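You operate a simulated robot arm through the tools that you are given. There is no shell and no other tool. Be economical: measure what you need, move in short steps, check, and stop when the job is done.

The job below is to be done with a simulated robot arm. You get a single attempt, and the scene is never put back.

TASK
Take the silver nut and leave it on the green compass. Put one of the tins from the top of the wooden table on the blue book. Put the grey box on the top of the wooden table away on the wall shelf over the wooden table. Take the jug and leave it on top of the white book. Open the weights drawer, put the blue weight from the inside of the weights drawer on the green book, then shut the drawer. Put the white bottle on the island top away on the lower shelf of the long bench. Do these in any order. Set down upright: grey box, jug, white bottle.

Only the result counts: the job must be done as asked and must still hold three seconds after the hand-in. Knocking over, shifting, dropping, spilling or breaking anything else fails it.

THE ROBOT
A 7-joint arm with a two-finger parallel gripper on a trunk, on a base that drives. Base frame: it is fixed to the floor where the robot stands at the start and does not move with it; the origin is under the middle of the robot, x ahead of it, y to its left, z up. Readings come in m, degrees, newtons and seconds.
With the tool pointing down near the work surface it reaches from about 0.1 to 0.46 m from the robot's upright axis, wherever it stands. Its first joint turns from -166.0 to 166.0 degrees. Places, roughly: blue book [0.5, -1.5, 1]; blue weight [0.25, 2, 0.75]; green book [0.25, -1.25, 1]; green compass [0.5, 0, 0.75]; grey box [0.5, 0.75, 1]; jug (12x8x12 cm) [0.2, 1.4, 0.9]; lower shelf of the long bench [0.4, 1.7, 0.3]; silver nut (4x4x2 cm) [0.5, -0.1, 0.8]; tin [0.25, 0.25, 0.75]; wall shelf over the wooden table (17x87 cm) [0.62, 0, 1.24]; weights drawer [0.3, 2.1, 0.7]; white book [-2, -1.5, 1]; white bottle [-2.5, 1.5, 1]. Payload 1.57 kg.
The TCP is the grasp point between the finger pads, 0.03 m short of the fingertips. In the tool frame z runs along the fingers and y along their closing line. The gripper opens to 0.08 m. The fingers are 0.017 m wide and 0.012 m thick; the gripper's body (0.04 by 0.082 m) begins 0.08 m behind the TCP.
Orientation is that of the tool frame in the base frame, as a unit quaternion [w, x, y, z]. With the fingers straight down and closing along the base's y, the tool's x points along the base's -x, its y along +y and its z along -z.

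THE INTERFACE
- The arm moves only by the tool jog_arm. Its argument "increments" is a list of rows, each an object of numbers (a shift or turn left out is 0, a gripper value left out holds the last): "ax", "ay", "az": the turn, a rotation vector about the base's x, y, z in units of 8 degrees (1.0 is 8 degrees); "tx", "ty", "tz": the shift along the base's x, y, z in units of 50 mm (1.0 is 50 mm); "jaw": the opening, from 0 (shut) to 1 (fully open). In form: [{"ax": .., "ay": .., "az": .., "tx": .., "ty": .., "tz": .., "jaw": ..}, ...]. A call has 1 to 8 rows; each row shifts and turns the commanded pose from where the row before left it. A call with a number of a shift or a turn outside -1 to 1 is refused whole. Each row takes 0.2 s and may step no farther than 0.05 m and 8.6 degrees from the row before; otherwise, or with a gripper value out of range, the whole call is refused. A pose out of reach is approached as far as the arm can. The call stops where the force on the tool passes 40 N (or 10 N more than at its start, if that is more) or the arm is blocked; 0.2 s more then pass. Each finger travels about 0.072 m/s and halts on what it meets, pressing with about 22 N; the grip force reading is that of the motor and also rises with nothing between the fingers. The clock runs only during rows and for 0.2 s after the last one: add rows that do not move to give the fingers time. The reply holds the time, the measured pose of the TCP, the force on the tool along the base axes, the opening and the grip force, in the units named above and with some noise, with the torque about the TCP (base axes, N m) and any sound that the robot's microphone picked up.
- Cameras (640 x 400 px; columns grow to the right, rows downward): "scene" is now at [0.2317, -0.0015, 1.5481]; the picture's right is [-0.02, -1.00, 0.00], its down [-0.89, 0.02, -0.45] and it looks along [0.45, -0.01, -0.89] (base axes); focal length 245 px, centre (320, 200). "wrist" rides on the gripper at [0.072, -0.007, -0.122] in the tool frame; the picture's right is [0.09, 1.00, 0.00], its down [-0.84, 0.08, -0.54] and it looks along [-0.54, 0.05, 0.84] (tool axes); focal length 238 px, centre (320, 200). There is no depth. A picture from a camera that has moved, and an enlarged one, comes with that camera's place and axes in the base frame and with its lens.
- capture(camera): a new picture of that camera. It takes no simulated time.
- slide_trunk(by): slides the trunk up (or, below 0, down) by that many m; the arm and the scene camera ride with it, the base frame stays. It gives what a move gives, with no picture.
- base_move(legs): drives the robot by 1 to 6 legs, each [ahead, left, turn to the left] in m, m and degrees, along the robot's own axes; the way and the turn of a leg run together, so that a leg with both is an arc; at most 1.5 m and 180 degrees a leg. The arm and the cameras ride along, it lands a little off, and it stops where it bumps. It gives what a move gives.
- turn_head(pan, tilt): turns the head with the scene camera to pan (to the left, within 86 degrees either way) and tilt (down, from -29 to 69), counted from straight ahead of the robot. It gives what a move gives.
- enlarge(camera, box): a new picture of the part [left, top, right, bottom] of that camera's present view, enlarged. It takes no simulated time.
- hand_in(): hands the job in; it is judged then, once.

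Go step by step. Nothing tells you exact positions but the pictures and the camera data: compare them with the known pose of the tool, close in by small moves and look again before you grip or let go. The budget is 207 turns and 180 pictures, counting those below and the enlarged ones. Unless the task says otherwise, let go and move clear before handing in.

The tools are called as a command line: name --argument value ..., lists and objects as JSON in quotes. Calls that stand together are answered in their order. jog_arm: Moves the arm, as the interface text tells. Its arguments: {"type":"object","properties":{"increments":{"type":"array","items":{"type":"object","properties":{"ax":{"type":"number"},"ay":{"type":"number"},"az":{"type":"number"},"tx":{"type":"number"},"ty":{"type":"number"},"tz":{"type":"number"},"jaw":{"type":"number"}}}}},"required":["increments"]} The other tools are called the same way: slide_trunk (by) slides the trunk up or down; base_move (legs) drives the base; turn_head (pan, tilt) turns the head that bears the scene camera; capture (camera) takes a picture; enlarge (camera, box) takes an enlarged picture of a part of a camera's view; hand_in () hands the job in.

At the start:

```text
time: 0.0
position: [0.2642, 0.2486, 1.0005]
tcp_rot: [0.0, 0.0, 1.0, -0.001]
force: [0.6, -0.5, 0.4]
wrist_torque: [0.0, 0.0, -0.03]
grip_width: 0.0799
gripper_force: 0.1
trunk travel left (down, up): [-0.801, 0.189]
robot x, y, heading: [0.0014, -0.0023, -0.1]
head pan, tilt: [-1.3, 63.0]
```

scene: 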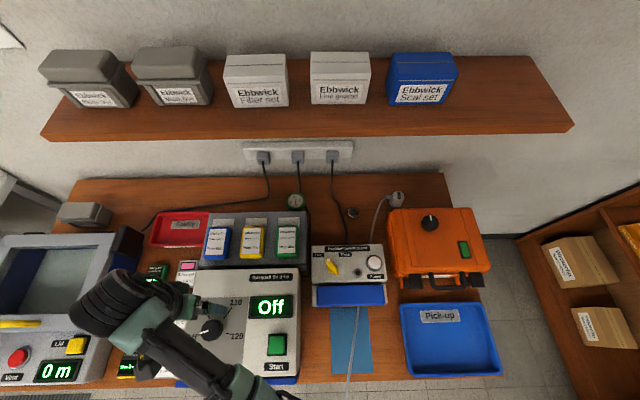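
wrist: 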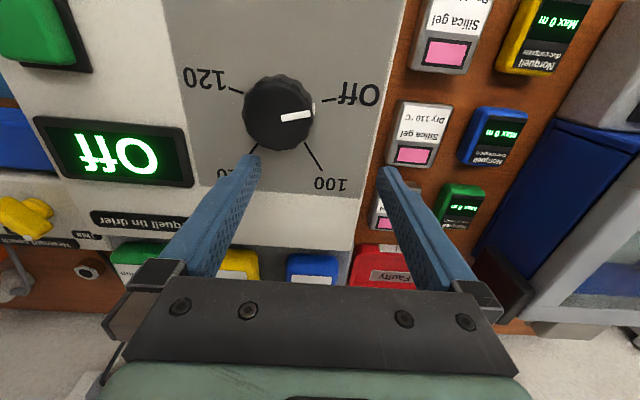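

I see the wooden table with its instruments and a wall shelf with boxes. First I'll look around more closely.

enlarge --camera "scene" --box '[0, 160, 320, 400]'

enlarge --camera "scene" --box '[240, 160, 520, 400]'

turn_head --pan 80 --tilt 40

capture --camera "scene"

turn_head --pan -80 --tilt 40

capture --camera "scene"

```text
1.67 times, centred on (160, 280) of scene
camera zoom: at [0.2317, -0.0015, 1.5481], right [-0.02, -1.0, 0.0], down [-0.89, 0.02, -0.45], along [0.45, -0.01, -0.89], focal length 408 px, centre (587, 67)
```

zoom: 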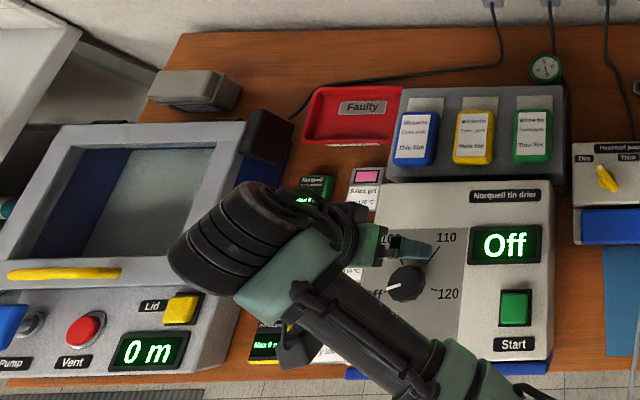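

```text
1.67 times, centred on (380, 280) of scene
camera zoom: at [0.2317, -0.0015, 1.5481], right [-0.02, -1.0, 0.0], down [-0.89, 0.02, -0.45], along [0.45, -0.01, -0.89], focal length 408 px, centre (220, 67)
```

zoom: 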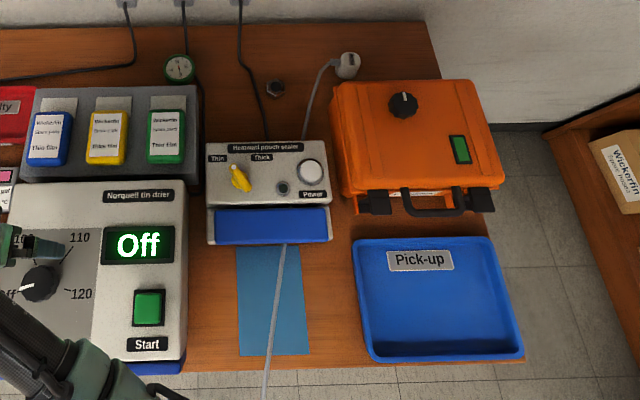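

```text
time: 1.6
position: [0.2645, 0.2489, 1.0005]
tcp_rot: [0.0, 0.001, 1.0, 0.0]
force: [0.0, -0.6, -0.1]
wrist_torque: [0.0, 0.01, -0.01]
grip_width: 0.08
gripper_force: 0.0
trunk travel left (down, up): [-0.801, 0.189]
robot x, y, heading: [-0.0017, 0.0009, -0.3]
head pan, tilt: [80.0, 40.0]
```

```text
175 pictures are left
camera scene: at [0.1834, 0.0837, 1.5782], right [0.98, -0.17, 0.0], down [-0.11, -0.63, -0.77], along [0.13, 0.75, -0.64], focal length 245 px, centre (320, 200)
```

scene: 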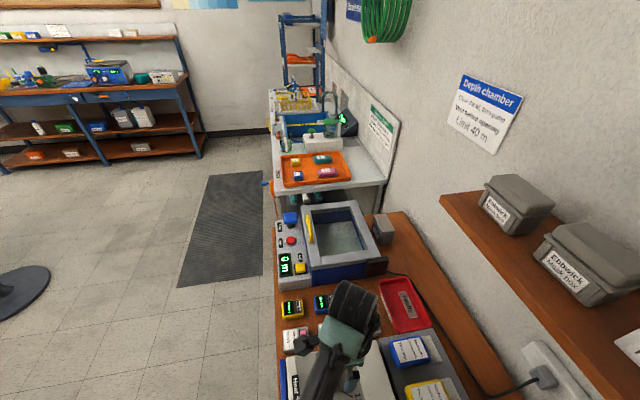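

```text
time: 4.0
position: [0.2636, 0.2492, 0.9993]
tcp_rot: [0.0, 0.0, 1.0, 0.0]
force: [0.6, -0.4, 0.1]
wrist_torque: [0.02, 0.04, -0.04]
grip_width: 0.08
gripper_force: 0.1
trunk travel left (down, up): [-0.801, 0.189]
robot x, y, heading: [-0.0013, 0.0016, -0.2]
head pan, tilt: [-80.0, 40.0]
```

```text
174 pictures are left
camera scene: at [0.1834, -0.0837, 1.5782], right [-0.98, -0.17, 0.0], down [-0.11, 0.63, -0.77], along [0.13, -0.75, -0.64], focal length 245 px, centre (320, 200)
```

scene: 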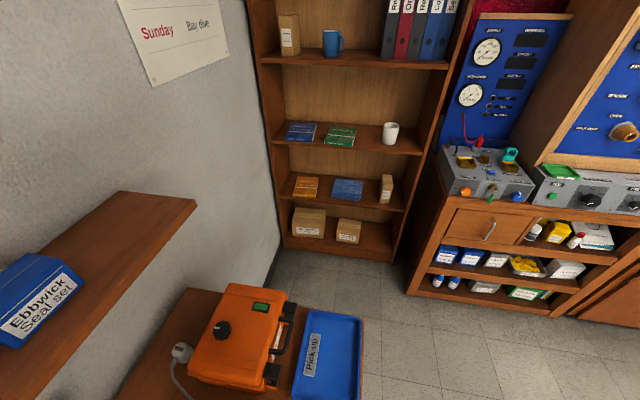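

The left view shows the long bench and shelves, and the right view shows the bookcase. I'll enlarge the important parts.

enlarge --camera "scene" --box '[250, 90, 450, 250]'

enlarge --camera "wrist" --box '[340, 0, 640, 260]'

turn_head --pan 80 --tilt 40

enlarge --camera "scene" --box '[240, 60, 440, 220]'

enlarge --camera "scene" --box '[260, 180, 460, 380]'

enlarge --camera "scene" --box '[0, 10, 220, 180]'

```text
2.50 times, centred on (350, 170) of scene
camera zoom: at [0.1834, -0.0837, 1.5782], right [-0.98, -0.17, 0.0], down [-0.11, 0.63, -0.77], along [0.13, -0.75, -0.64], focal length 612 px, centre (245, 275)
```

zoom: 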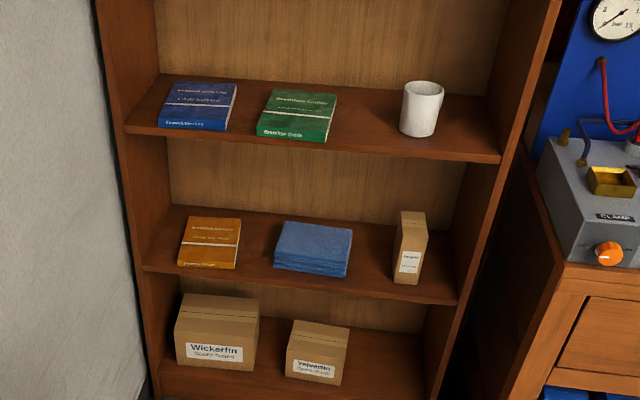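

```text
1.54 times, centred on (490, 130) of wrist
camera zoom: at [0.1929, 0.2429, 1.1215], right [-0.09, 1.0, 0.0], down [0.84, 0.08, 0.54], along [0.54, 0.05, -0.84], focal length 367 px, centre (58, 308)
```

zoom: 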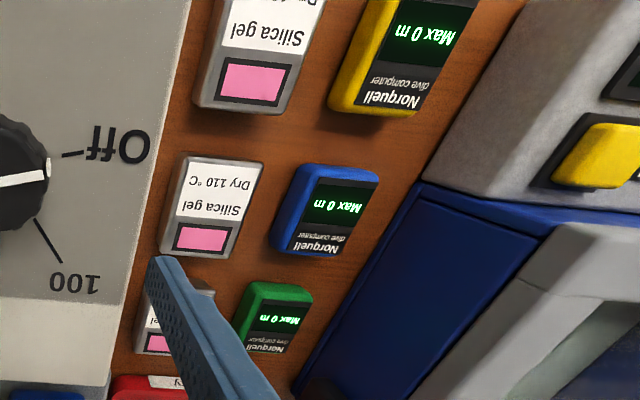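

```text
time: 6.5
position: [0.2642, 0.25, 1.0003]
tcp_rot: [0.0, 0.0, 1.0, 0.0]
force: [-1.4, 0.1, -0.4]
wrist_torque: [0.03, -0.01, -0.02]
grip_width: 0.08
gripper_force: 0.0
trunk travel left (down, up): [-0.801, 0.189]
robot x, y, heading: [0.0022, -0.0019, 0.1]
head pan, tilt: [80.0, 40.0]
```

```text
2.50 times, centred on (340, 140) of scene
camera zoom: at [0.1834, 0.0837, 1.5782], right [0.98, -0.17, 0.0], down [-0.11, -0.63, -0.77], along [0.13, 0.75, -0.64], focal length 612 px, centre (270, 350)
```

zoom: 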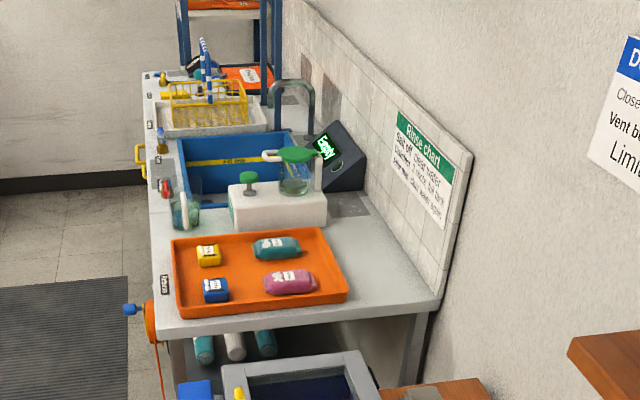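

```text
2.00 times, centred on (360, 280) of scene
camera zoom: at [0.1834, 0.0837, 1.5782], right [0.98, -0.17, 0.0], down [-0.11, -0.63, -0.77], along [0.13, 0.75, -0.64], focal length 490 px, centre (240, 40)
```

zoom: 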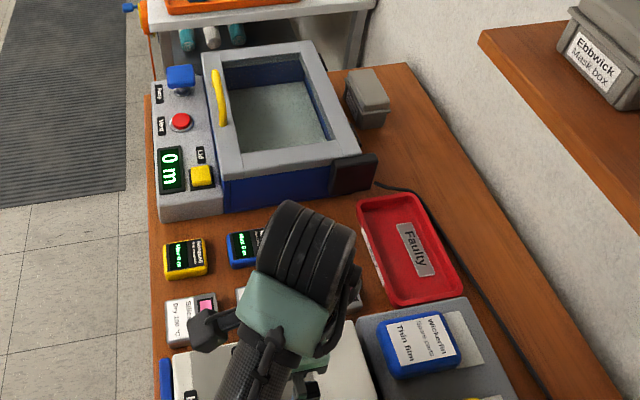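

```text
2.35 times, centred on (110, 95) of scene
camera zoom: at [0.1834, 0.0837, 1.5782], right [0.98, -0.17, 0.0], down [-0.11, -0.63, -0.77], along [0.13, 0.75, -0.64], focal length 576 px, centre (814, 447)
```

zoom: 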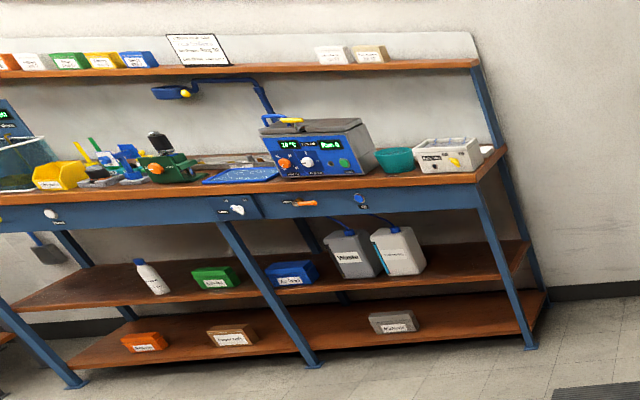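

The silver nut (~[0.58,-0.13]) and the green compass (~[0.63,0.08]) are both at the back of the table, past my reach from here. I'll drive ahead in small steps and look again.

base_move --legs '[[0.1, 0, 0]]'

turn_head --pan 0 --tilt 60

capture --camera "scene"

enlarge --camera "scene" --box '[240, 160, 440, 300]'

```text
time: 7.5
position: [0.338, 0.25, 0.9988]
tcp_rot: [-0.002, 0.0, 1.0, 0.0]
force: [1.1, 0.1, 0.4]
wrist_torque: [-0.03, 0.02, 0.03]
grip_width: 0.0801
gripper_force: 0.1
trunk travel left (down, up): [-0.801, 0.189]
robot x, y, heading: [0.071, -0.0, -0.1]
head pan, tilt: [80.0, 40.0]
stopped in leg 1: the robot was blocked; the commanded pose is now the measured one
```

```text
time: 9.1
position: [0.3346, 0.2489, 1.0004]
tcp_rot: [0.0, -0.001, 1.0, 0.0]
force: [-0.3, 0.6, 0.3]
wrist_torque: [0.02, 0.0, 0.02]
grip_width: 0.08
gripper_force: 0.1
trunk travel left (down, up): [-0.801, 0.189]
robot x, y, heading: [0.0731, -0.0034, -0.0]
head pan, tilt: [0.0, 60.0]
```

```text
168 pictures are left
camera scene: at [0.3063, 0.0002, 1.5515], right [0.0, -1.0, 0.0], down [-0.87, 0.0, -0.5], along [0.5, 0.0, -0.87], focal length 245 px, centre (320, 200)
```

scene: 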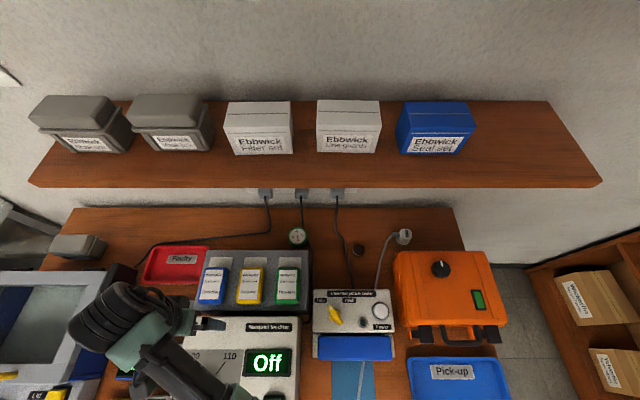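

```text
2.86 times, centred on (340, 230) of scene
camera zoom: at [0.3063, 0.0002, 1.5515], right [0.0, -1.0, 0.0], down [-0.87, 0.0, -0.5], along [0.5, 0.0, -0.87], focal length 700 px, centre (263, 114)
```

zoom: 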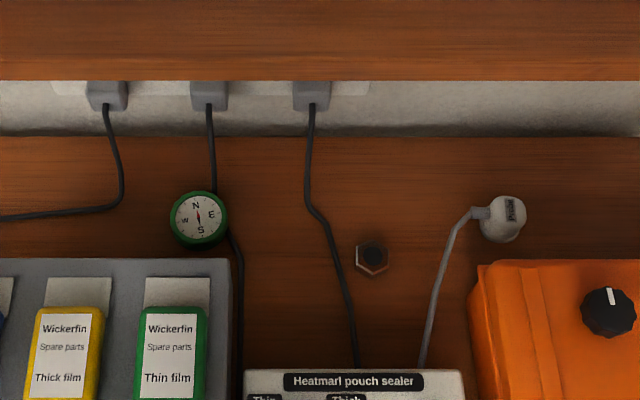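

The table stops the base at x≈0.073. I'll raise the arm a bit and swing it over towards the nut for a wrist view.

jog_arm --increments '[{"tz": 1}, {"ty": -0.9}, {"ty": -0.9}, {"ty": -0.9}, {"ty": -0.9}, {"ty": -0.9, "tx": 0.5}, {"ty": -0.9, "tx": 0.5}, {"ty": -0.9, "tx": 0.5}]'

capture --camera "wrist"

capture --camera "scene"

```text
refused: row 6 steps farther than a row can; nothing moved
```

```text
166 pictures are left
camera wrist: at [0.2635, 0.2431, 1.1214], right [-0.09, 1.0, 0.0], down [0.84, 0.08, 0.54], along [0.54, 0.05, -0.84], focal length 238 px, centre (320, 200)
```

wrist: 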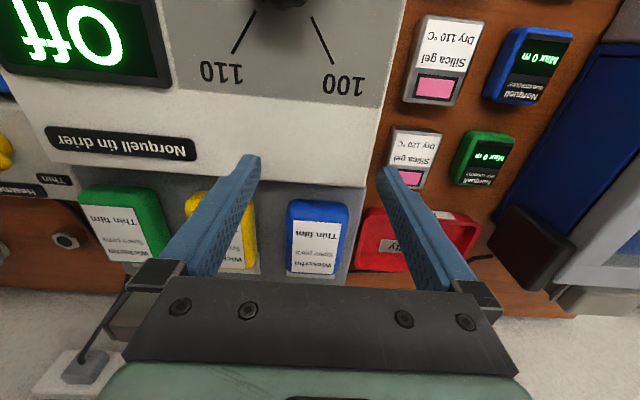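

```text
165 pictures are left
camera scene: at [0.3063, 0.0002, 1.5515], right [0.0, -1.0, 0.0], down [-0.87, 0.0, -0.5], along [0.5, 0.0, -0.87], focal length 245 px, centre (320, 200)
```

scene: 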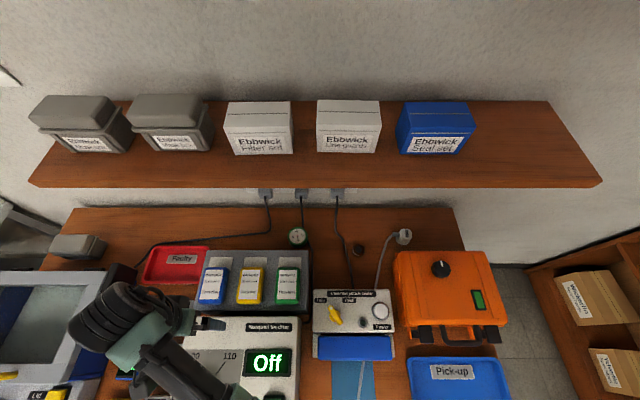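

Triangulating with the wrist view puts the nut at about [0.535,-0.11] and the table top near z≈0.85. I'll move over there with smaller diagonal steps.

jog_arm --increments '[{"tz": 1}, {"ty": -0.9}, {"ty": -0.9}, {"ty": -0.9}, {"ty": -0.9}, {"ty": -0.85, "tx": 0.5}, {"ty": -0.85, "tx": 0.5}, {"ty": -0.85, "tx": 0.5}]'

capture --camera "wrist"

capture --camera "scene"

```text
time: 10.9
position: [0.4114, -0.0414, 1.0047]
tcp_rot: [-0.001, -0.033, 0.999, -0.003]
force: [-0.5, -6.5, -0.3]
wrist_torque: [0.65, -0.02, -0.06]
grip_width: 0.0801
gripper_force: 0.1
out of reach, approached as far as the arm can: row 1, 2
trunk travel left (down, up): [-0.801, 0.189]
robot x, y, heading: [0.0726, 0.0037, -0.0]
head pan, tilt: [0.0, 60.0]
```

```text
164 pictures are left
camera wrist: at [0.3409, -0.0505, 1.125], right [-0.16, 0.99, 0.0], down [0.83, 0.13, 0.54], along [0.53, 0.08, -0.84], focal length 238 px, centre (320, 200)
```

wrist: 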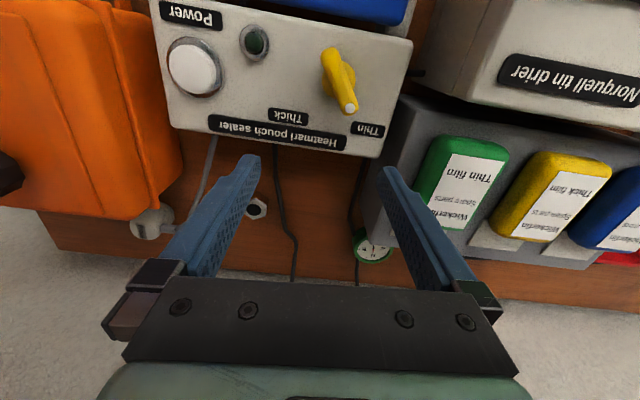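

```text
163 pictures are left
camera scene: at [0.3072, 0.0023, 1.5513], right [0.0, -1.0, 0.0], down [-0.87, 0.0, -0.5], along [0.5, 0.0, -0.87], focal length 245 px, centre (320, 200)
```

scene: 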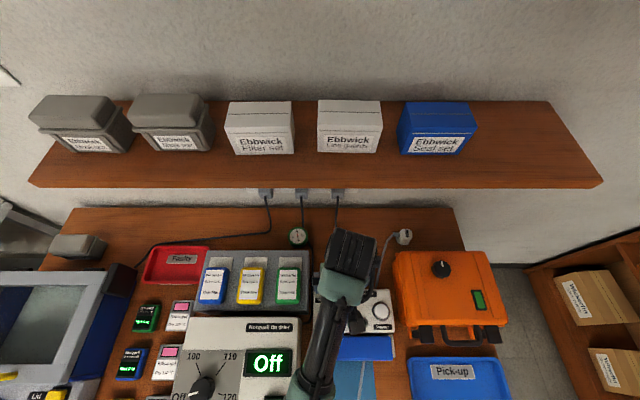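

The nut is at about [0.534,-0.108] and the compass at [0.579,0.067]. I'll line the base up with the nut, turn the hand 90° so the fingers close along x (clear of the cables), and tilt slightly forward.

base_move --legs '[[0, -0.1, 0]]'

jog_arm --increments '[{"az": 1}, {"az": 1}, {"az": 1}, {"az": 1}, {"az": 1}, {"az": 1}, {"az": 1}, {"az": 1}]'

jog_arm --increments '[{"az": 1}, {"az": 1}, {"az": 1}, {"az": 0.25}, {"ay": -0.75}, {"ay": -0.75}, {}]'

capture --camera "wrist"

```text
time: 12.0
position: [0.407, -0.1577, 1.0045]
tcp_rot: [0.0, 0.0, 1.0, 0.0]
force: [0.0, 0.4, -0.1]
wrist_torque: [0.03, 0.0, -0.01]
grip_width: 0.0799
gripper_force: 0.0
trunk travel left (down, up): [-0.801, 0.189]
robot x, y, heading: [0.0716, -0.097, -0.3]
head pan, tilt: [0.0, 60.0]
```

```text
time: 13.8
position: [0.4077, -0.1585, 1.0035]
tcp_rot: [0.001, -0.53, 0.848, 0.0]
force: [-0.5, 0.3, -0.4]
wrist_torque: [0.01, 0.01, 0.0]
grip_width: 0.08
gripper_force: 0.1
trunk travel left (down, up): [-0.801, 0.189]
robot x, y, heading: [0.0744, -0.0995, -0.2]
head pan, tilt: [0.0, 60.0]
```

```text
time: 15.4
position: [0.4091, -0.1572, 1.0037]
tcp_rot: [0.074, -0.703, 0.703, -0.075]
force: [-0.1, 0.4, 0.1]
wrist_torque: [0.0, 0.01, 0.03]
grip_width: 0.0799
gripper_force: 0.0
trunk travel left (down, up): [-0.801, 0.189]
robot x, y, heading: [0.0703, -0.0985, -0.4]
head pan, tilt: [0.0, 60.0]
```

```text
162 pictures are left
camera wrist: at [0.3895, -0.2289, 1.1237], right [-0.97, -0.09, -0.21], down [-0.19, 0.84, 0.51], along [0.13, 0.54, -0.83], focal length 238 px, centre (320, 200)
```

wrist: 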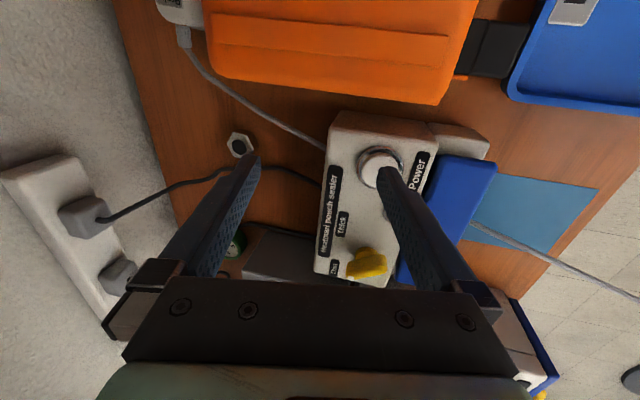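

The nut is at about [0.538,-0.113]. I'll move above it with the jaw partly open.

jog_arm --increments '[{"tx": 0.64, "ty": 0.22, "jaw": 0.8}, {"tx": 0.64, "ty": 0.22}, {"tx": 0.64, "ty": 0.22}, {"tx": 0.64, "ty": 0.22}, {"tz": -0.7}, {"tz": -0.7}, {}]'

capture --camera "wrist"

capture --camera "scene"

```text
time: 17.0
position: [0.5367, -0.1141, 0.9336]
tcp_rot: [-0.074, 0.704, -0.703, 0.075]
force: [-0.5, -0.2, -0.3]
wrist_torque: [0.01, 0.02, -0.02]
grip_width: 0.0642
gripper_force: 0.1
trunk travel left (down, up): [-0.801, 0.189]
robot x, y, heading: [0.073, -0.0992, -0.1]
head pan, tilt: [0.0, 60.0]
```

```text
161 pictures are left
camera wrist: at [0.5174, -0.1843, 1.053], right [-0.97, -0.09, -0.21], down [-0.19, 0.84, 0.51], along [0.13, 0.54, -0.83], focal length 238 px, centre (320, 200)
```

wrist: 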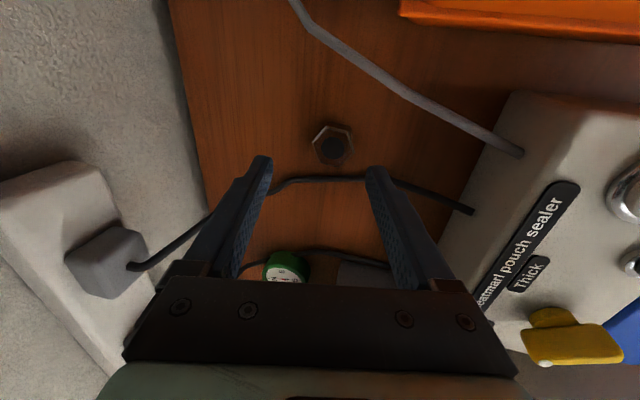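

```text
160 pictures are left
camera scene: at [0.306, -0.0993, 1.5515], right [0.0, -1.0, 0.0], down [-0.87, 0.0, -0.5], along [0.5, 0.0, -0.87], focal length 245 px, centre (320, 200)
```

scene: 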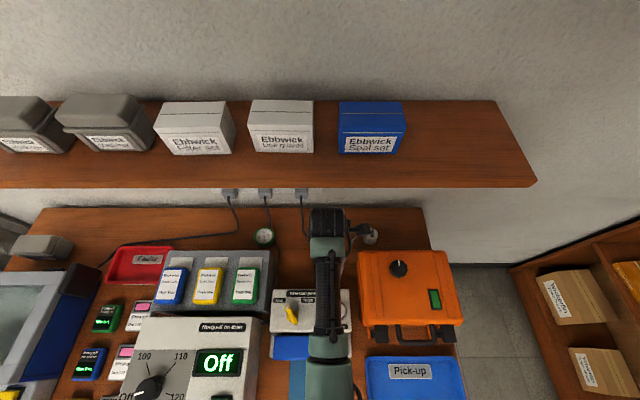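

The triangulated nut centre is about [0.543,-0.112,0.845]. I'll descend carefully to just above the table.

jog_arm --increments '[{"tx": 0.12, "ty": 0.05, "tz": -0.45}, {"tz": -0.45}, {}]'

capture --camera "wrist"

```text
time: 17.8
position: [0.5409, -0.1103, 0.8883]
tcp_rot: [0.074, -0.703, 0.703, -0.074]
force: [-0.2, -1.5, 0.8]
wrist_torque: [0.04, 0.0, 0.02]
grip_width: 0.0641
gripper_force: 0.1
trunk travel left (down, up): [-0.801, 0.189]
robot x, y, heading: [0.0691, -0.0988, -0.2]
head pan, tilt: [0.0, 60.0]
```

```text
159 pictures are left
camera wrist: at [0.5233, -0.1818, 1.0084], right [-0.97, -0.09, -0.21], down [-0.19, 0.84, 0.51], along [0.13, 0.54, -0.83], focal length 238 px, centre (320, 200)
```

wrist: 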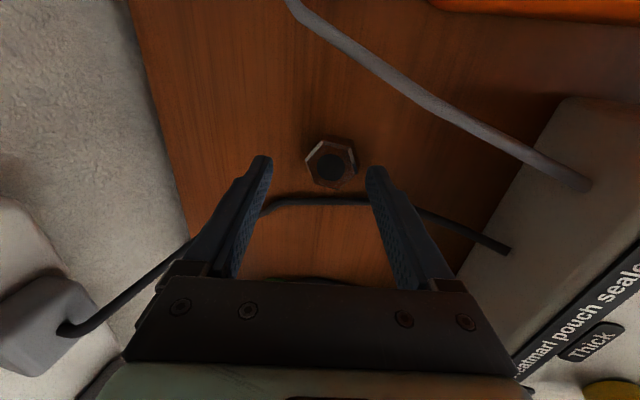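

The nut is nearly centred between the fingers. I'll lower a bit more, then close.

jog_arm --increments '[{"tx": -0.06, "ty": -0.03, "tz": -0.15}, {"tz": -0.12}, {}]'

capture --camera "wrist"

```text
time: 18.6
position: [0.5388, -0.1123, 0.8791]
tcp_rot: [-0.076, 0.703, -0.703, 0.077]
force: [-7.5, -0.5, 31.0]
wrist_torque: [0.0, 1.4, 0.01]
grip_width: 0.0649
gripper_force: 0.7
trunk travel left (down, up): [-0.801, 0.189]
robot x, y, heading: [0.0702, -0.099, -0.4]
head pan, tilt: [0.0, 60.0]
```

```text
158 pictures are left
camera wrist: at [0.5197, -0.1837, 0.9987], right [-0.97, -0.09, -0.21], down [-0.19, 0.84, 0.51], along [0.13, 0.54, -0.83], focal length 238 px, centre (320, 200)
```

wrist: 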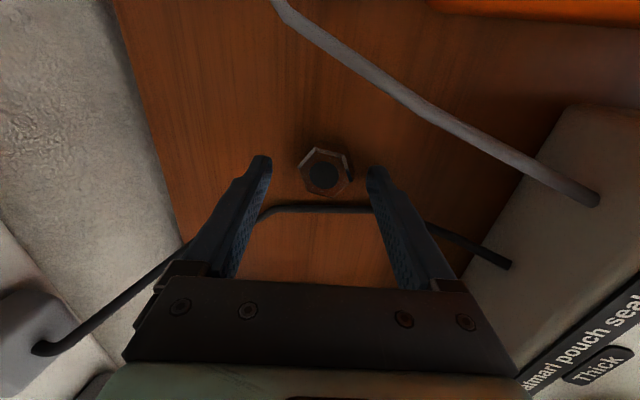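

The near fingertip is touching the table, so the top is at z≈0.845. I'll lift 3 mm and close.

jog_arm --increments '[{"tz": 0.14}, {"jaw": 0.1}, {}, {}, {}]'

capture --camera "wrist"

```text
time: 19.8
position: [0.5384, -0.1109, 0.8824]
tcp_rot: [-0.073, 0.703, -0.703, 0.074]
force: [0.6, 0.5, -1.1]
wrist_torque: [0.0, 0.03, 0.02]
grip_width: 0.0393
gripper_force: 22.0
trunk travel left (down, up): [-0.801, 0.189]
robot x, y, heading: [0.0704, -0.0959, -0.3]
head pan, tilt: [0.0, 60.0]
```

```text
157 pictures are left
camera wrist: at [0.5204, -0.1838, 1.0023], right [-0.97, -0.09, -0.21], down [-0.19, 0.84, 0.51], along [0.13, 0.54, -0.83], focal length 238 px, centre (320, 200)
```

wrist: 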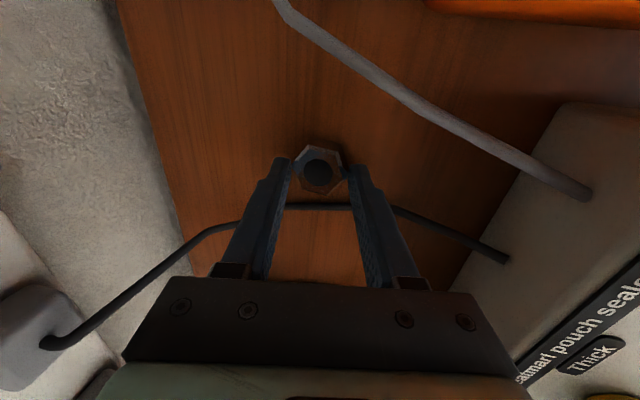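

Gripped. I'll lift it and look.

jog_arm --increments '[{"tz": 0.6}, {"tz": 0.6}, {}]'

base_move --legs '[[0, 0.165, 0]]'

capture --camera "wrist"

capture --camera "scene"

```text
time: 20.6
position: [0.5385, -0.1138, 0.9425]
tcp_rot: [-0.074, 0.704, -0.703, 0.073]
force: [-0.2, -0.5, -1.4]
wrist_torque: [0.04, -0.03, -0.01]
grip_width: 0.0389
gripper_force: 22.2
trunk travel left (down, up): [-0.801, 0.189]
robot x, y, heading: [0.0718, -0.1034, 0.0]
head pan, tilt: [0.0, 60.0]
```

```text
time: 22.1
position: [0.5385, 0.0227, 0.9416]
tcp_rot: [0.064, -0.696, 0.711, -0.083]
force: [0.2, -1.9, -0.1]
wrist_torque: [0.0, 0.02, 0.06]
grip_width: 0.0391
gripper_force: 21.5
trunk travel left (down, up): [-0.801, 0.189]
robot x, y, heading: [0.0711, 0.0458, -0.0]
head pan, tilt: [0.0, 60.0]
stopped in leg 1: the force on the tool passed its limit at 51 N (the readings are from after the stop); the commanded pose is now the measured one
```

```text
156 pictures are left
camera wrist: at [0.5184, -0.0453, 1.0642], right [-0.98, -0.07, -0.2], down [-0.17, 0.85, 0.49], along [0.14, 0.52, -0.84], focal length 238 px, centre (320, 200)
```

wrist: 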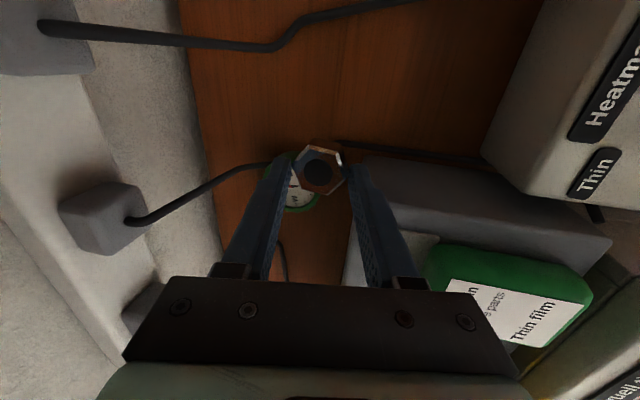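

```text
155 pictures are left
camera scene: at [0.3063, 0.0521, 1.5515], right [0.0, -1.0, 0.0], down [-0.87, 0.0, -0.5], along [0.5, 0.0, -0.87], focal length 245 px, centre (320, 200)
```

scene: 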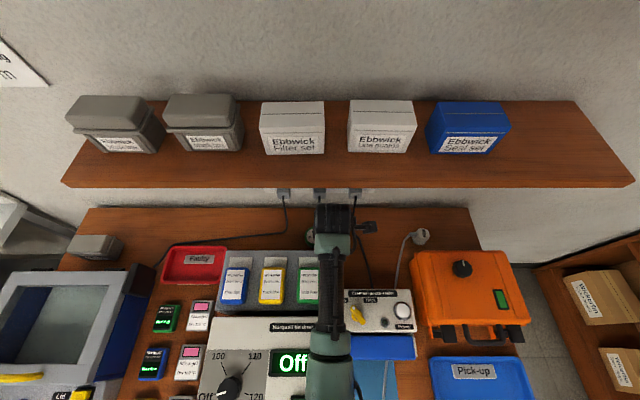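

The near finger bumped the edge of the grey rack, but the rack appears unmoved and the nut is still held. I'll back off slightly, raise, and carry on over the compass.

jog_arm --increments '[{"ty": -0.2}, {"tz": 0.6}, {"tz": 0.5}, {}]'

capture --camera "wrist"

enlarge --camera "scene" --box '[200, 180, 440, 340]'

```text
time: 23.1
position: [0.5357, 0.013, 0.9975]
tcp_rot: [0.065, -0.696, 0.71, -0.081]
force: [1.0, 0.2, -0.9]
wrist_torque: [0.01, 0.03, 0.03]
grip_width: 0.0387
gripper_force: 22.0
trunk travel left (down, up): [-0.801, 0.189]
robot x, y, heading: [0.0707, 0.0502, -0.2]
head pan, tilt: [0.0, 60.0]
```

```text
154 pictures are left
camera wrist: at [0.5156, -0.0548, 1.1191], right [-0.98, -0.07, -0.2], down [-0.17, 0.85, 0.5], along [0.14, 0.52, -0.84], focal length 238 px, centre (320, 200)
```

wrist: 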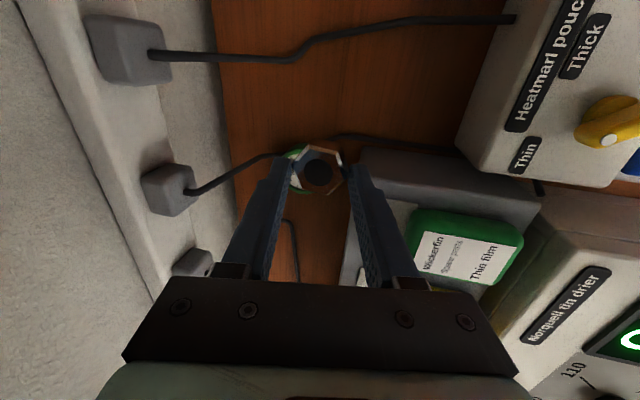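

```text
2.50 times, centred on (320, 260) of scene
camera zoom: at [0.3037, 0.051, 1.5518], right [0.0, -1.0, 0.0], down [-0.87, 0.0, -0.5], along [0.5, 0.0, -0.87], focal length 612 px, centre (320, 50)
```

zoom: 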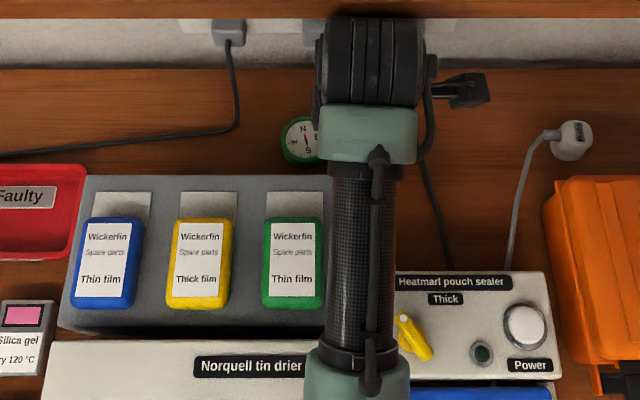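

The compass is at about [0.576,0.069]. I'll go over it at height, passing behind the rack.

jog_arm --increments '[{"tx": 0.7}, {"ty": 0.8}, {"ty": 0.32}, {}]'

capture --camera "wrist"

enlarge --camera "scene" --box '[200, 180, 440, 340]'

```text
time: 24.2
position: [0.5338, 0.0143, 0.997]
tcp_rot: [0.069, -0.637, 0.764, -0.076]
force: [0.3, -1.1, -0.5]
wrist_torque: [0.03, 0.02, 0.0]
grip_width: 0.0388
gripper_force: 21.8
trunk travel left (down, up): [-0.801, 0.189]
robot x, y, heading: [0.0693, 0.049, -0.6]
head pan, tilt: [0.0, 60.0]
stopped in row 4: the arm was blocked; the commanded pose is now the measured one
```

```text
152 pictures are left
camera wrist: at [0.5042, -0.0544, 1.117], right [-0.98, 0.09, -0.2], down [-0.03, 0.85, 0.52], along [0.22, 0.52, -0.83], focal length 238 px, centre (320, 200)
```

wrist: 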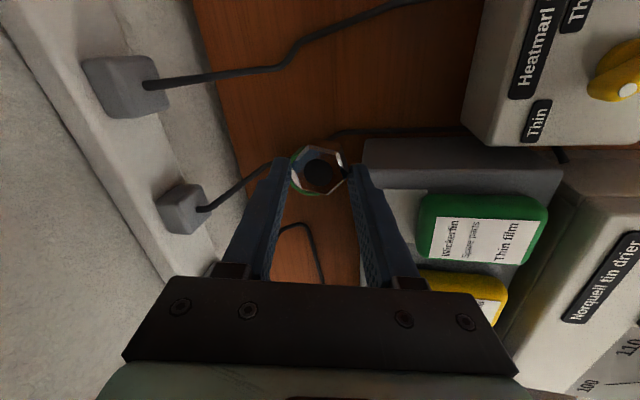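

```text
2.50 times, centred on (320, 260) of scene
camera zoom: at [0.2702, 0.0497, 1.5589], right [-0.01, -1.0, 0.0], down [-0.85, 0.01, -0.52], along [0.52, 0.0, -0.85], focal length 612 px, centre (320, 50)
```

zoom: 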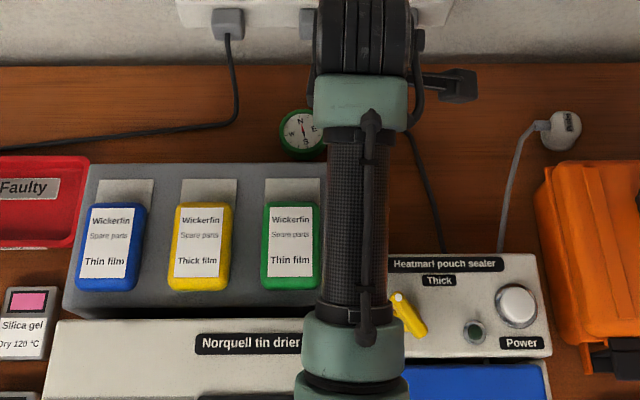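

Something above is blocking, probably the wrist against the wall shelf. I'll lower and ease back, then check the camera and pose.

jog_arm --increments '[{"tx": -0.3}, {"tz": -0.5}, {}]'

capture --camera "scene"

```text
time: 25.1
position: [0.541, 0.0283, 0.9609]
tcp_rot: [0.06, -0.654, 0.751, -0.067]
force: [0.8, -1.8, 2.3]
wrist_torque: [-0.01, -0.03, 0.08]
grip_width: 0.0387
gripper_force: 22.3
trunk travel left (down, up): [-0.801, 0.189]
robot x, y, heading: [0.0689, 0.051, -0.2]
head pan, tilt: [0.0, 60.0]
```

```text
150 pictures are left
camera scene: at [0.3012, 0.0484, 1.5522], right [0.0, -1.0, 0.0], down [-0.86, 0.0, -0.5], along [0.5, 0.0, -0.86], focal length 245 px, centre (320, 200)
```

scene: 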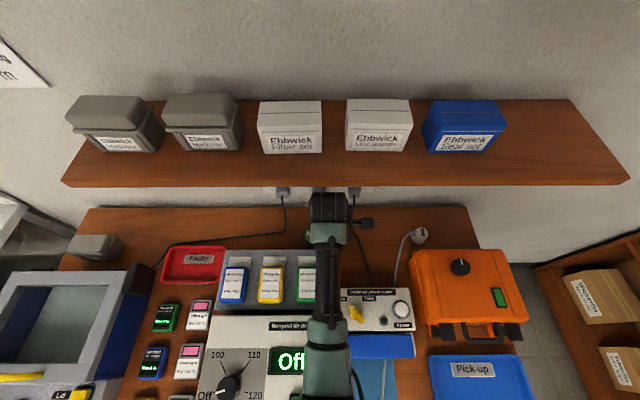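

The wrist fouls the shelf when it is higher, so I'll stay at z≈0.94 with a little more tilt. I'll move to x≈0.57 clear of the rack, then sideways.

jog_arm --increments '[{"ty": -0.3}, {"az": 1}, {"ay": -1}, {"tz": -0.4}, {"tx": 0.3}, {"tx": 0.3}, {}]'

capture --camera "wrist"

capture --camera "scene"

```text
time: 26.6
position: [0.5736, 0.0123, 0.9391]
tcp_rot: [0.11, -0.698, 0.698, -0.111]
force: [0.6, 0.2, -0.4]
wrist_torque: [0.02, 0.02, 0.0]
grip_width: 0.0387
gripper_force: 21.5
trunk travel left (down, up): [-0.801, 0.189]
robot x, y, heading: [0.069, 0.052, -0.3]
head pan, tilt: [0.0, 60.0]
```

```text
149 pictures are left
camera wrist: at [0.5422, -0.0591, 1.0558], right [-0.95, -0.09, -0.31], down [-0.24, 0.84, 0.49], along [0.21, 0.54, -0.81], focal length 238 px, centre (320, 200)
```

wrist: 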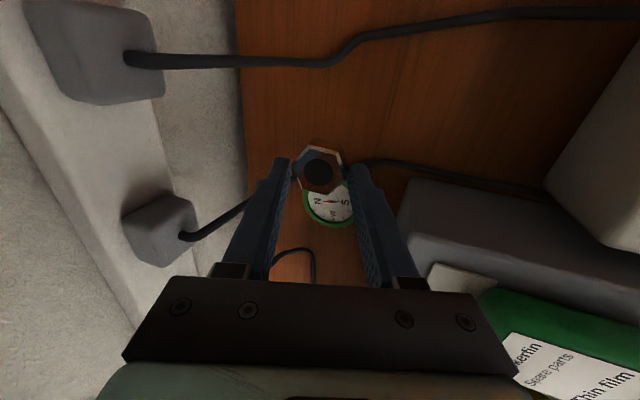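

```text
148 pictures are left
camera scene: at [0.3055, 0.0501, 1.5515], right [0.0, -1.0, 0.0], down [-0.87, 0.0, -0.5], along [0.5, 0.0, -0.87], focal length 245 px, centre (320, 200)
```

scene: 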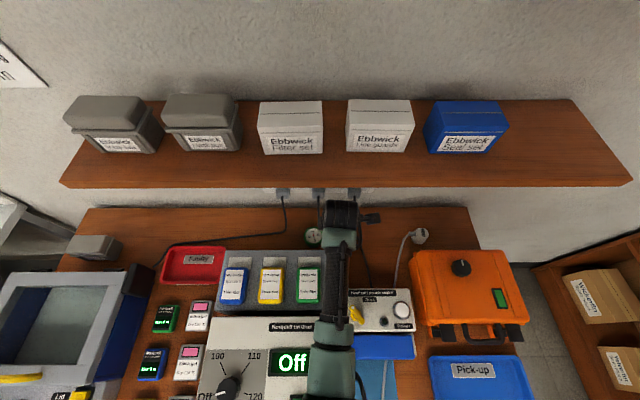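

The compass centre is about [0.579,0.071]. I'll slide over it and lower in steps.

jog_arm --increments '[{"tx": -0.06, "ty": 0.6}, {"ty": 0.58}, {"tz": -0.4}, {}]'

capture --camera "wrist"

enlarge --camera "scene" --box '[240, 180, 400, 300]'

```text
time: 27.6
position: [0.5692, 0.0718, 0.9186]
tcp_rot: [0.109, -0.698, 0.699, -0.11]
force: [0.0, 0.2, -0.9]
wrist_torque: [0.0, 0.06, -0.01]
grip_width: 0.0387
gripper_force: 21.8
trunk travel left (down, up): [-0.801, 0.189]
robot x, y, heading: [0.0699, 0.0525, -0.0]
head pan, tilt: [0.0, 60.0]
```

```text
147 pictures are left
camera wrist: at [0.5392, 0.0005, 1.0356], right [-0.95, -0.09, -0.31], down [-0.24, 0.84, 0.49], along [0.21, 0.54, -0.81], focal length 238 px, centre (320, 200)
```

wrist: 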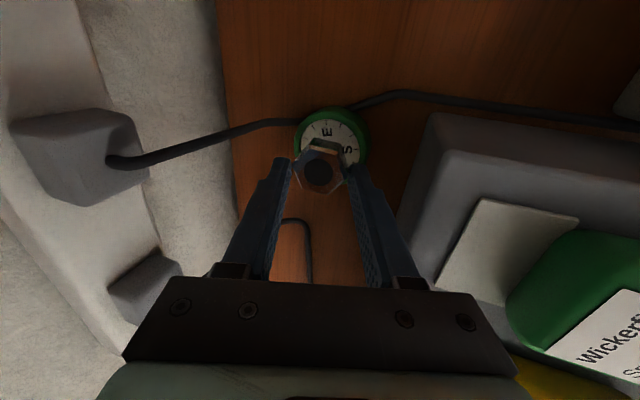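

```text
3.33 times, centred on (320, 240) of scene
camera zoom: at [0.3054, 0.0501, 1.5515], right [0.0, -1.0, 0.0], down [-0.87, 0.0, -0.5], along [0.5, 0.0, -0.87], focal length 816 px, centre (320, 67)
```

zoom: 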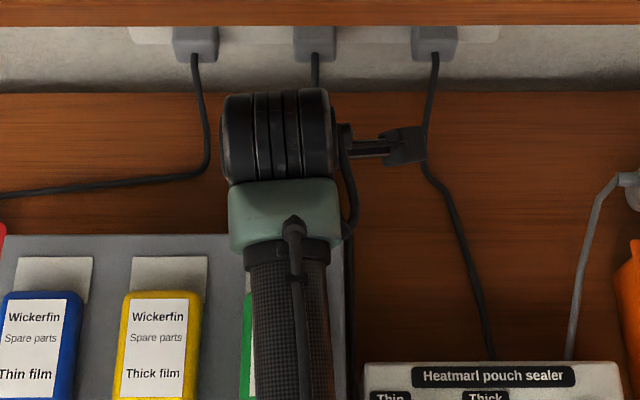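

I'm over it. I'll shift 3 mm to the right and lower gently.

jog_arm --increments '[{"ty": -0.06, "tz": -0.15}, {"tz": -0.1}, {}]'

capture --camera "wrist"

```text
time: 28.4
position: [0.5695, 0.0687, 0.9078]
tcp_rot: [-0.113, 0.698, -0.698, 0.112]
force: [-0.1, -0.4, 10.3]
wrist_torque: [-0.02, 0.06, 0.02]
grip_width: 0.0387
gripper_force: 21.9
trunk travel left (down, up): [-0.801, 0.189]
robot x, y, heading: [0.0699, 0.0532, -0.3]
head pan, tilt: [0.0, 60.0]
```

```text
145 pictures are left
camera wrist: at [0.5394, -0.002, 1.0247], right [-0.95, -0.09, -0.31], down [-0.24, 0.84, 0.49], along [0.22, 0.54, -0.81], focal length 238 px, centre (320, 200)
```

wrist: 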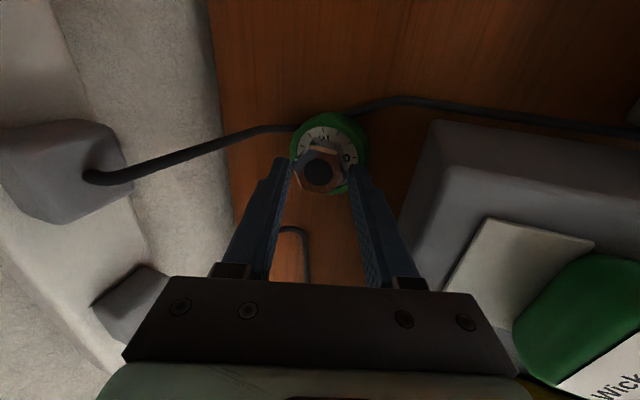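

I have contact with the compass. The nut is about 6–7 mm off its centre, so I'll lift slightly, shift, and lower again.

jog_arm --increments '[{"tz": 0.12}, {"tx": -0.12, "ty": -0.12}, {"tz": -0.13}, {}]'

enlarge --camera "wrist" --box '[240, 80, 400, 220]'

```text
time: 29.4
position: [0.564, 0.0636, 0.9069]
tcp_rot: [0.112, -0.698, 0.698, -0.113]
force: [-1.4, -0.8, 14.0]
wrist_torque: [-0.01, 0.19, -0.01]
grip_width: 0.0385
gripper_force: 21.5
trunk travel left (down, up): [-0.801, 0.189]
robot x, y, heading: [0.0696, 0.0515, -0.1]
head pan, tilt: [0.0, 60.0]
```

```text
2.86 times, centred on (320, 150) of wrist
camera zoom: at [0.5332, -0.0076, 1.0244], right [-0.95, -0.09, -0.31], down [-0.24, 0.84, 0.49], along [0.22, 0.54, -0.81], focal length 681 px, centre (320, 343)
```

zoom: 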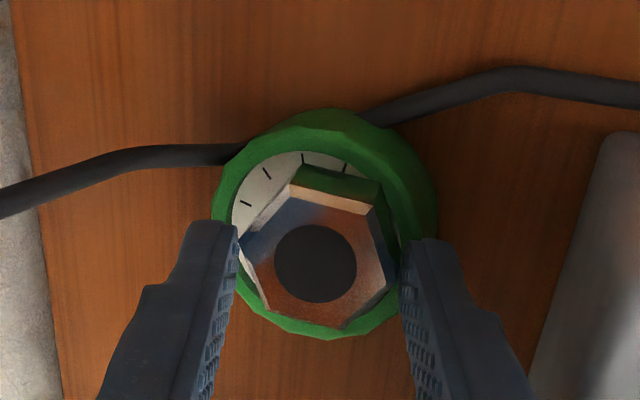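

The nut is well centred over the compass. I'll relieve the pressure, open, and rise.

jog_arm --increments '[{"tz": 0.03}, {"jaw": 0.6}, {}, {}]'

jog_arm --increments '[{"tz": 0.3}, {"tz": 0.3}, {}]'

enlarge --camera "wrist" --box '[240, 80, 400, 220]'

```text
time: 30.4
position: [0.5643, 0.0647, 0.906]
tcp_rot: [-0.111, 0.7, -0.697, 0.111]
force: [1.6, -0.6, -0.6]
wrist_torque: [-0.03, -0.01, -0.02]
grip_width: 0.0469
gripper_force: 0.1
trunk travel left (down, up): [-0.801, 0.189]
robot x, y, heading: [0.0673, 0.0529, -0.2]
head pan, tilt: [0.0, 60.0]
```

```text
time: 31.2
position: [0.5647, 0.0633, 0.9353]
tcp_rot: [0.111, -0.698, 0.699, -0.111]
force: [-1.2, 0.0, -0.4]
wrist_torque: [-0.03, -0.03, -0.05]
grip_width: 0.0481
gripper_force: 0.0
trunk travel left (down, up): [-0.801, 0.189]
robot x, y, heading: [0.0659, 0.0516, -0.1]
head pan, tilt: [0.0, 60.0]
```

```text
2.86 times, centred on (320, 150) of wrist
camera zoom: at [0.5334, -0.0084, 1.0533], right [-0.95, -0.09, -0.31], down [-0.24, 0.84, 0.49], along [0.21, 0.54, -0.81], focal length 681 px, centre (320, 343)
```

zoom: 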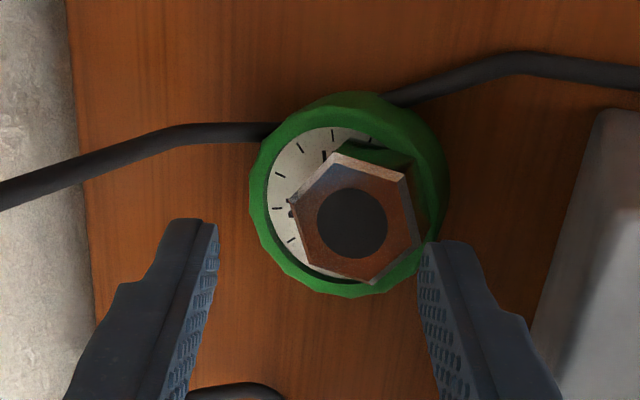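

The nut sits on the compass. Now I'll retreat the way I came and raise the arm.

jog_arm --increments '[{"ty": -0.6}, {"ty": -0.6}, {"tx": -0.6}, {"tz": 0.6}, {"tz": 0.4, "tx": -0.6}, {"tx": -0.9}, {"tx": -0.9}, {}]'

jog_arm --increments '[{"ay": 1}, {"ay": 1}, {"ay": 0.25}, {"tx": -0.9}, {"tx": -0.8, "jaw": 1}, {}]'

slide_trunk --by 0.12

capture --camera "scene"

```text
time: 33.0
position: [0.4151, 0.0042, 0.9869]
tcp_rot: [-0.111, 0.699, -0.698, 0.11]
force: [-0.5, -0.5, 1.0]
wrist_torque: [-0.04, 0.01, 0.0]
grip_width: 0.0481
gripper_force: 0.1
trunk travel left (down, up): [-0.801, 0.189]
robot x, y, heading: [0.0744, 0.052, -0.0]
head pan, tilt: [0.0, 60.0]
```

```text
time: 34.5
position: [0.327, 0.0022, 0.9876]
tcp_rot: [0.0, 0.707, -0.707, 0.0]
force: [0.6, -0.3, -0.2]
wrist_torque: [0.01, 0.02, -0.01]
grip_width: 0.08
gripper_force: 0.0
trunk travel left (down, up): [-0.801, 0.189]
robot x, y, heading: [0.0694, 0.0516, -0.3]
head pan, tilt: [0.0, 60.0]
```

```text
time: 36.0
position: [0.3279, 0.0014, 1.1071]
tcp_rot: [-0.001, 0.707, -0.707, 0.0]
force: [-0.6, 1.0, -0.4]
wrist_torque: [0.01, 0.01, 0.01]
grip_width: 0.0801
gripper_force: 0.1
trunk travel left (down, up): [-0.921, 0.069]
robot x, y, heading: [0.0717, 0.0501, -0.2]
head pan, tilt: [0.0, 60.0]
```

```text
142 pictures are left
camera scene: at [0.3055, 0.05, 1.6715], right [0.0, -1.0, 0.0], down [-0.87, 0.0, -0.5], along [0.5, 0.0, -0.87], focal length 245 px, centre (320, 200)
```

scene: 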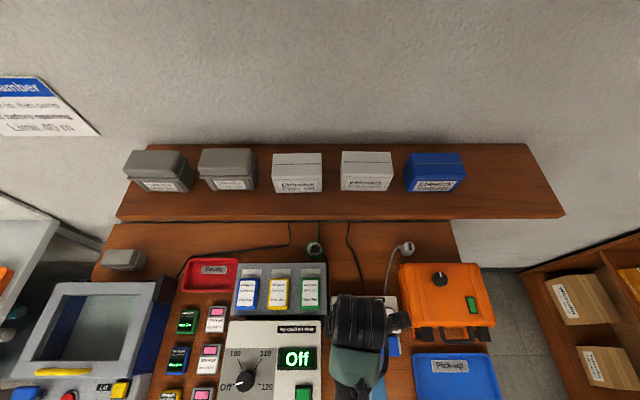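

Now I'll drive left to the grey box beside the depth chamber, backing off a little first.

base_move --legs '[[-0.08, 0, 0], [0, 0.62, 0], [0.04, 0, 0]]'

capture --camera "scene"

capture --camera "wrist"

```text
time: 40.1
position: [0.2494, 0.6085, 1.1076]
tcp_rot: [0.001, -0.703, 0.711, 0.0]
force: [-0.2, 0.7, 0.2]
wrist_torque: [-0.05, -0.01, -0.02]
grip_width: 0.0799
gripper_force: 0.0
trunk travel left (down, up): [-0.921, 0.069]
robot x, y, heading: [-0.0052, 0.6611, -0.8]
head pan, tilt: [0.0, 60.0]
stopped in leg 2: the robot was blocked; the commanded pose is now the measured one
```

```text
141 pictures are left
camera scene: at [0.2265, 0.6577, 1.6716], right [-0.01, -1.0, 0.0], down [-0.87, 0.01, -0.5], along [0.5, -0.01, -0.87], focal length 245 px, centre (320, 200)
```

scene: 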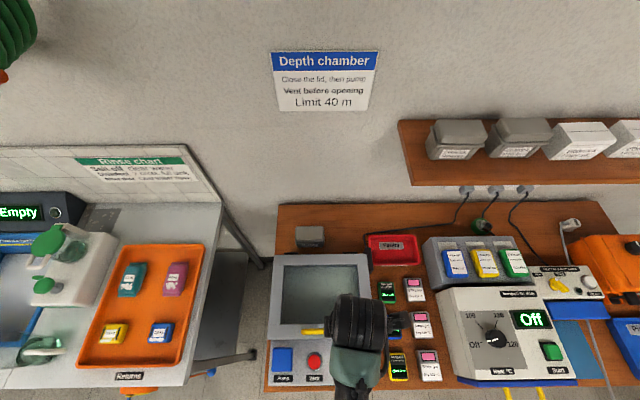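

```text
140 pictures are left
camera wrist: at [0.2554, 0.5378, 1.2289], right [-1.0, -0.08, 0.0], down [-0.07, 0.84, 0.54], along [-0.04, 0.54, -0.84], focal length 238 px, centre (320, 200)
```

wrist: 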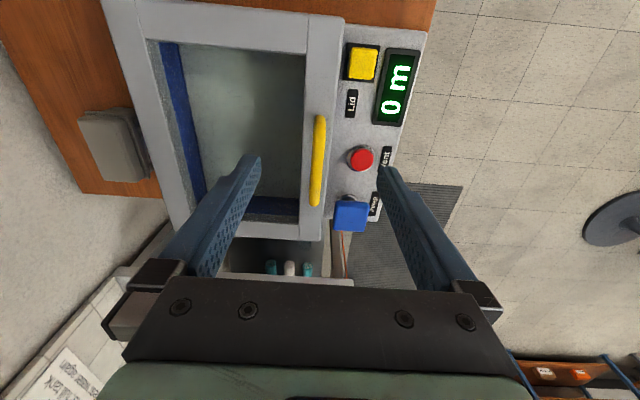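

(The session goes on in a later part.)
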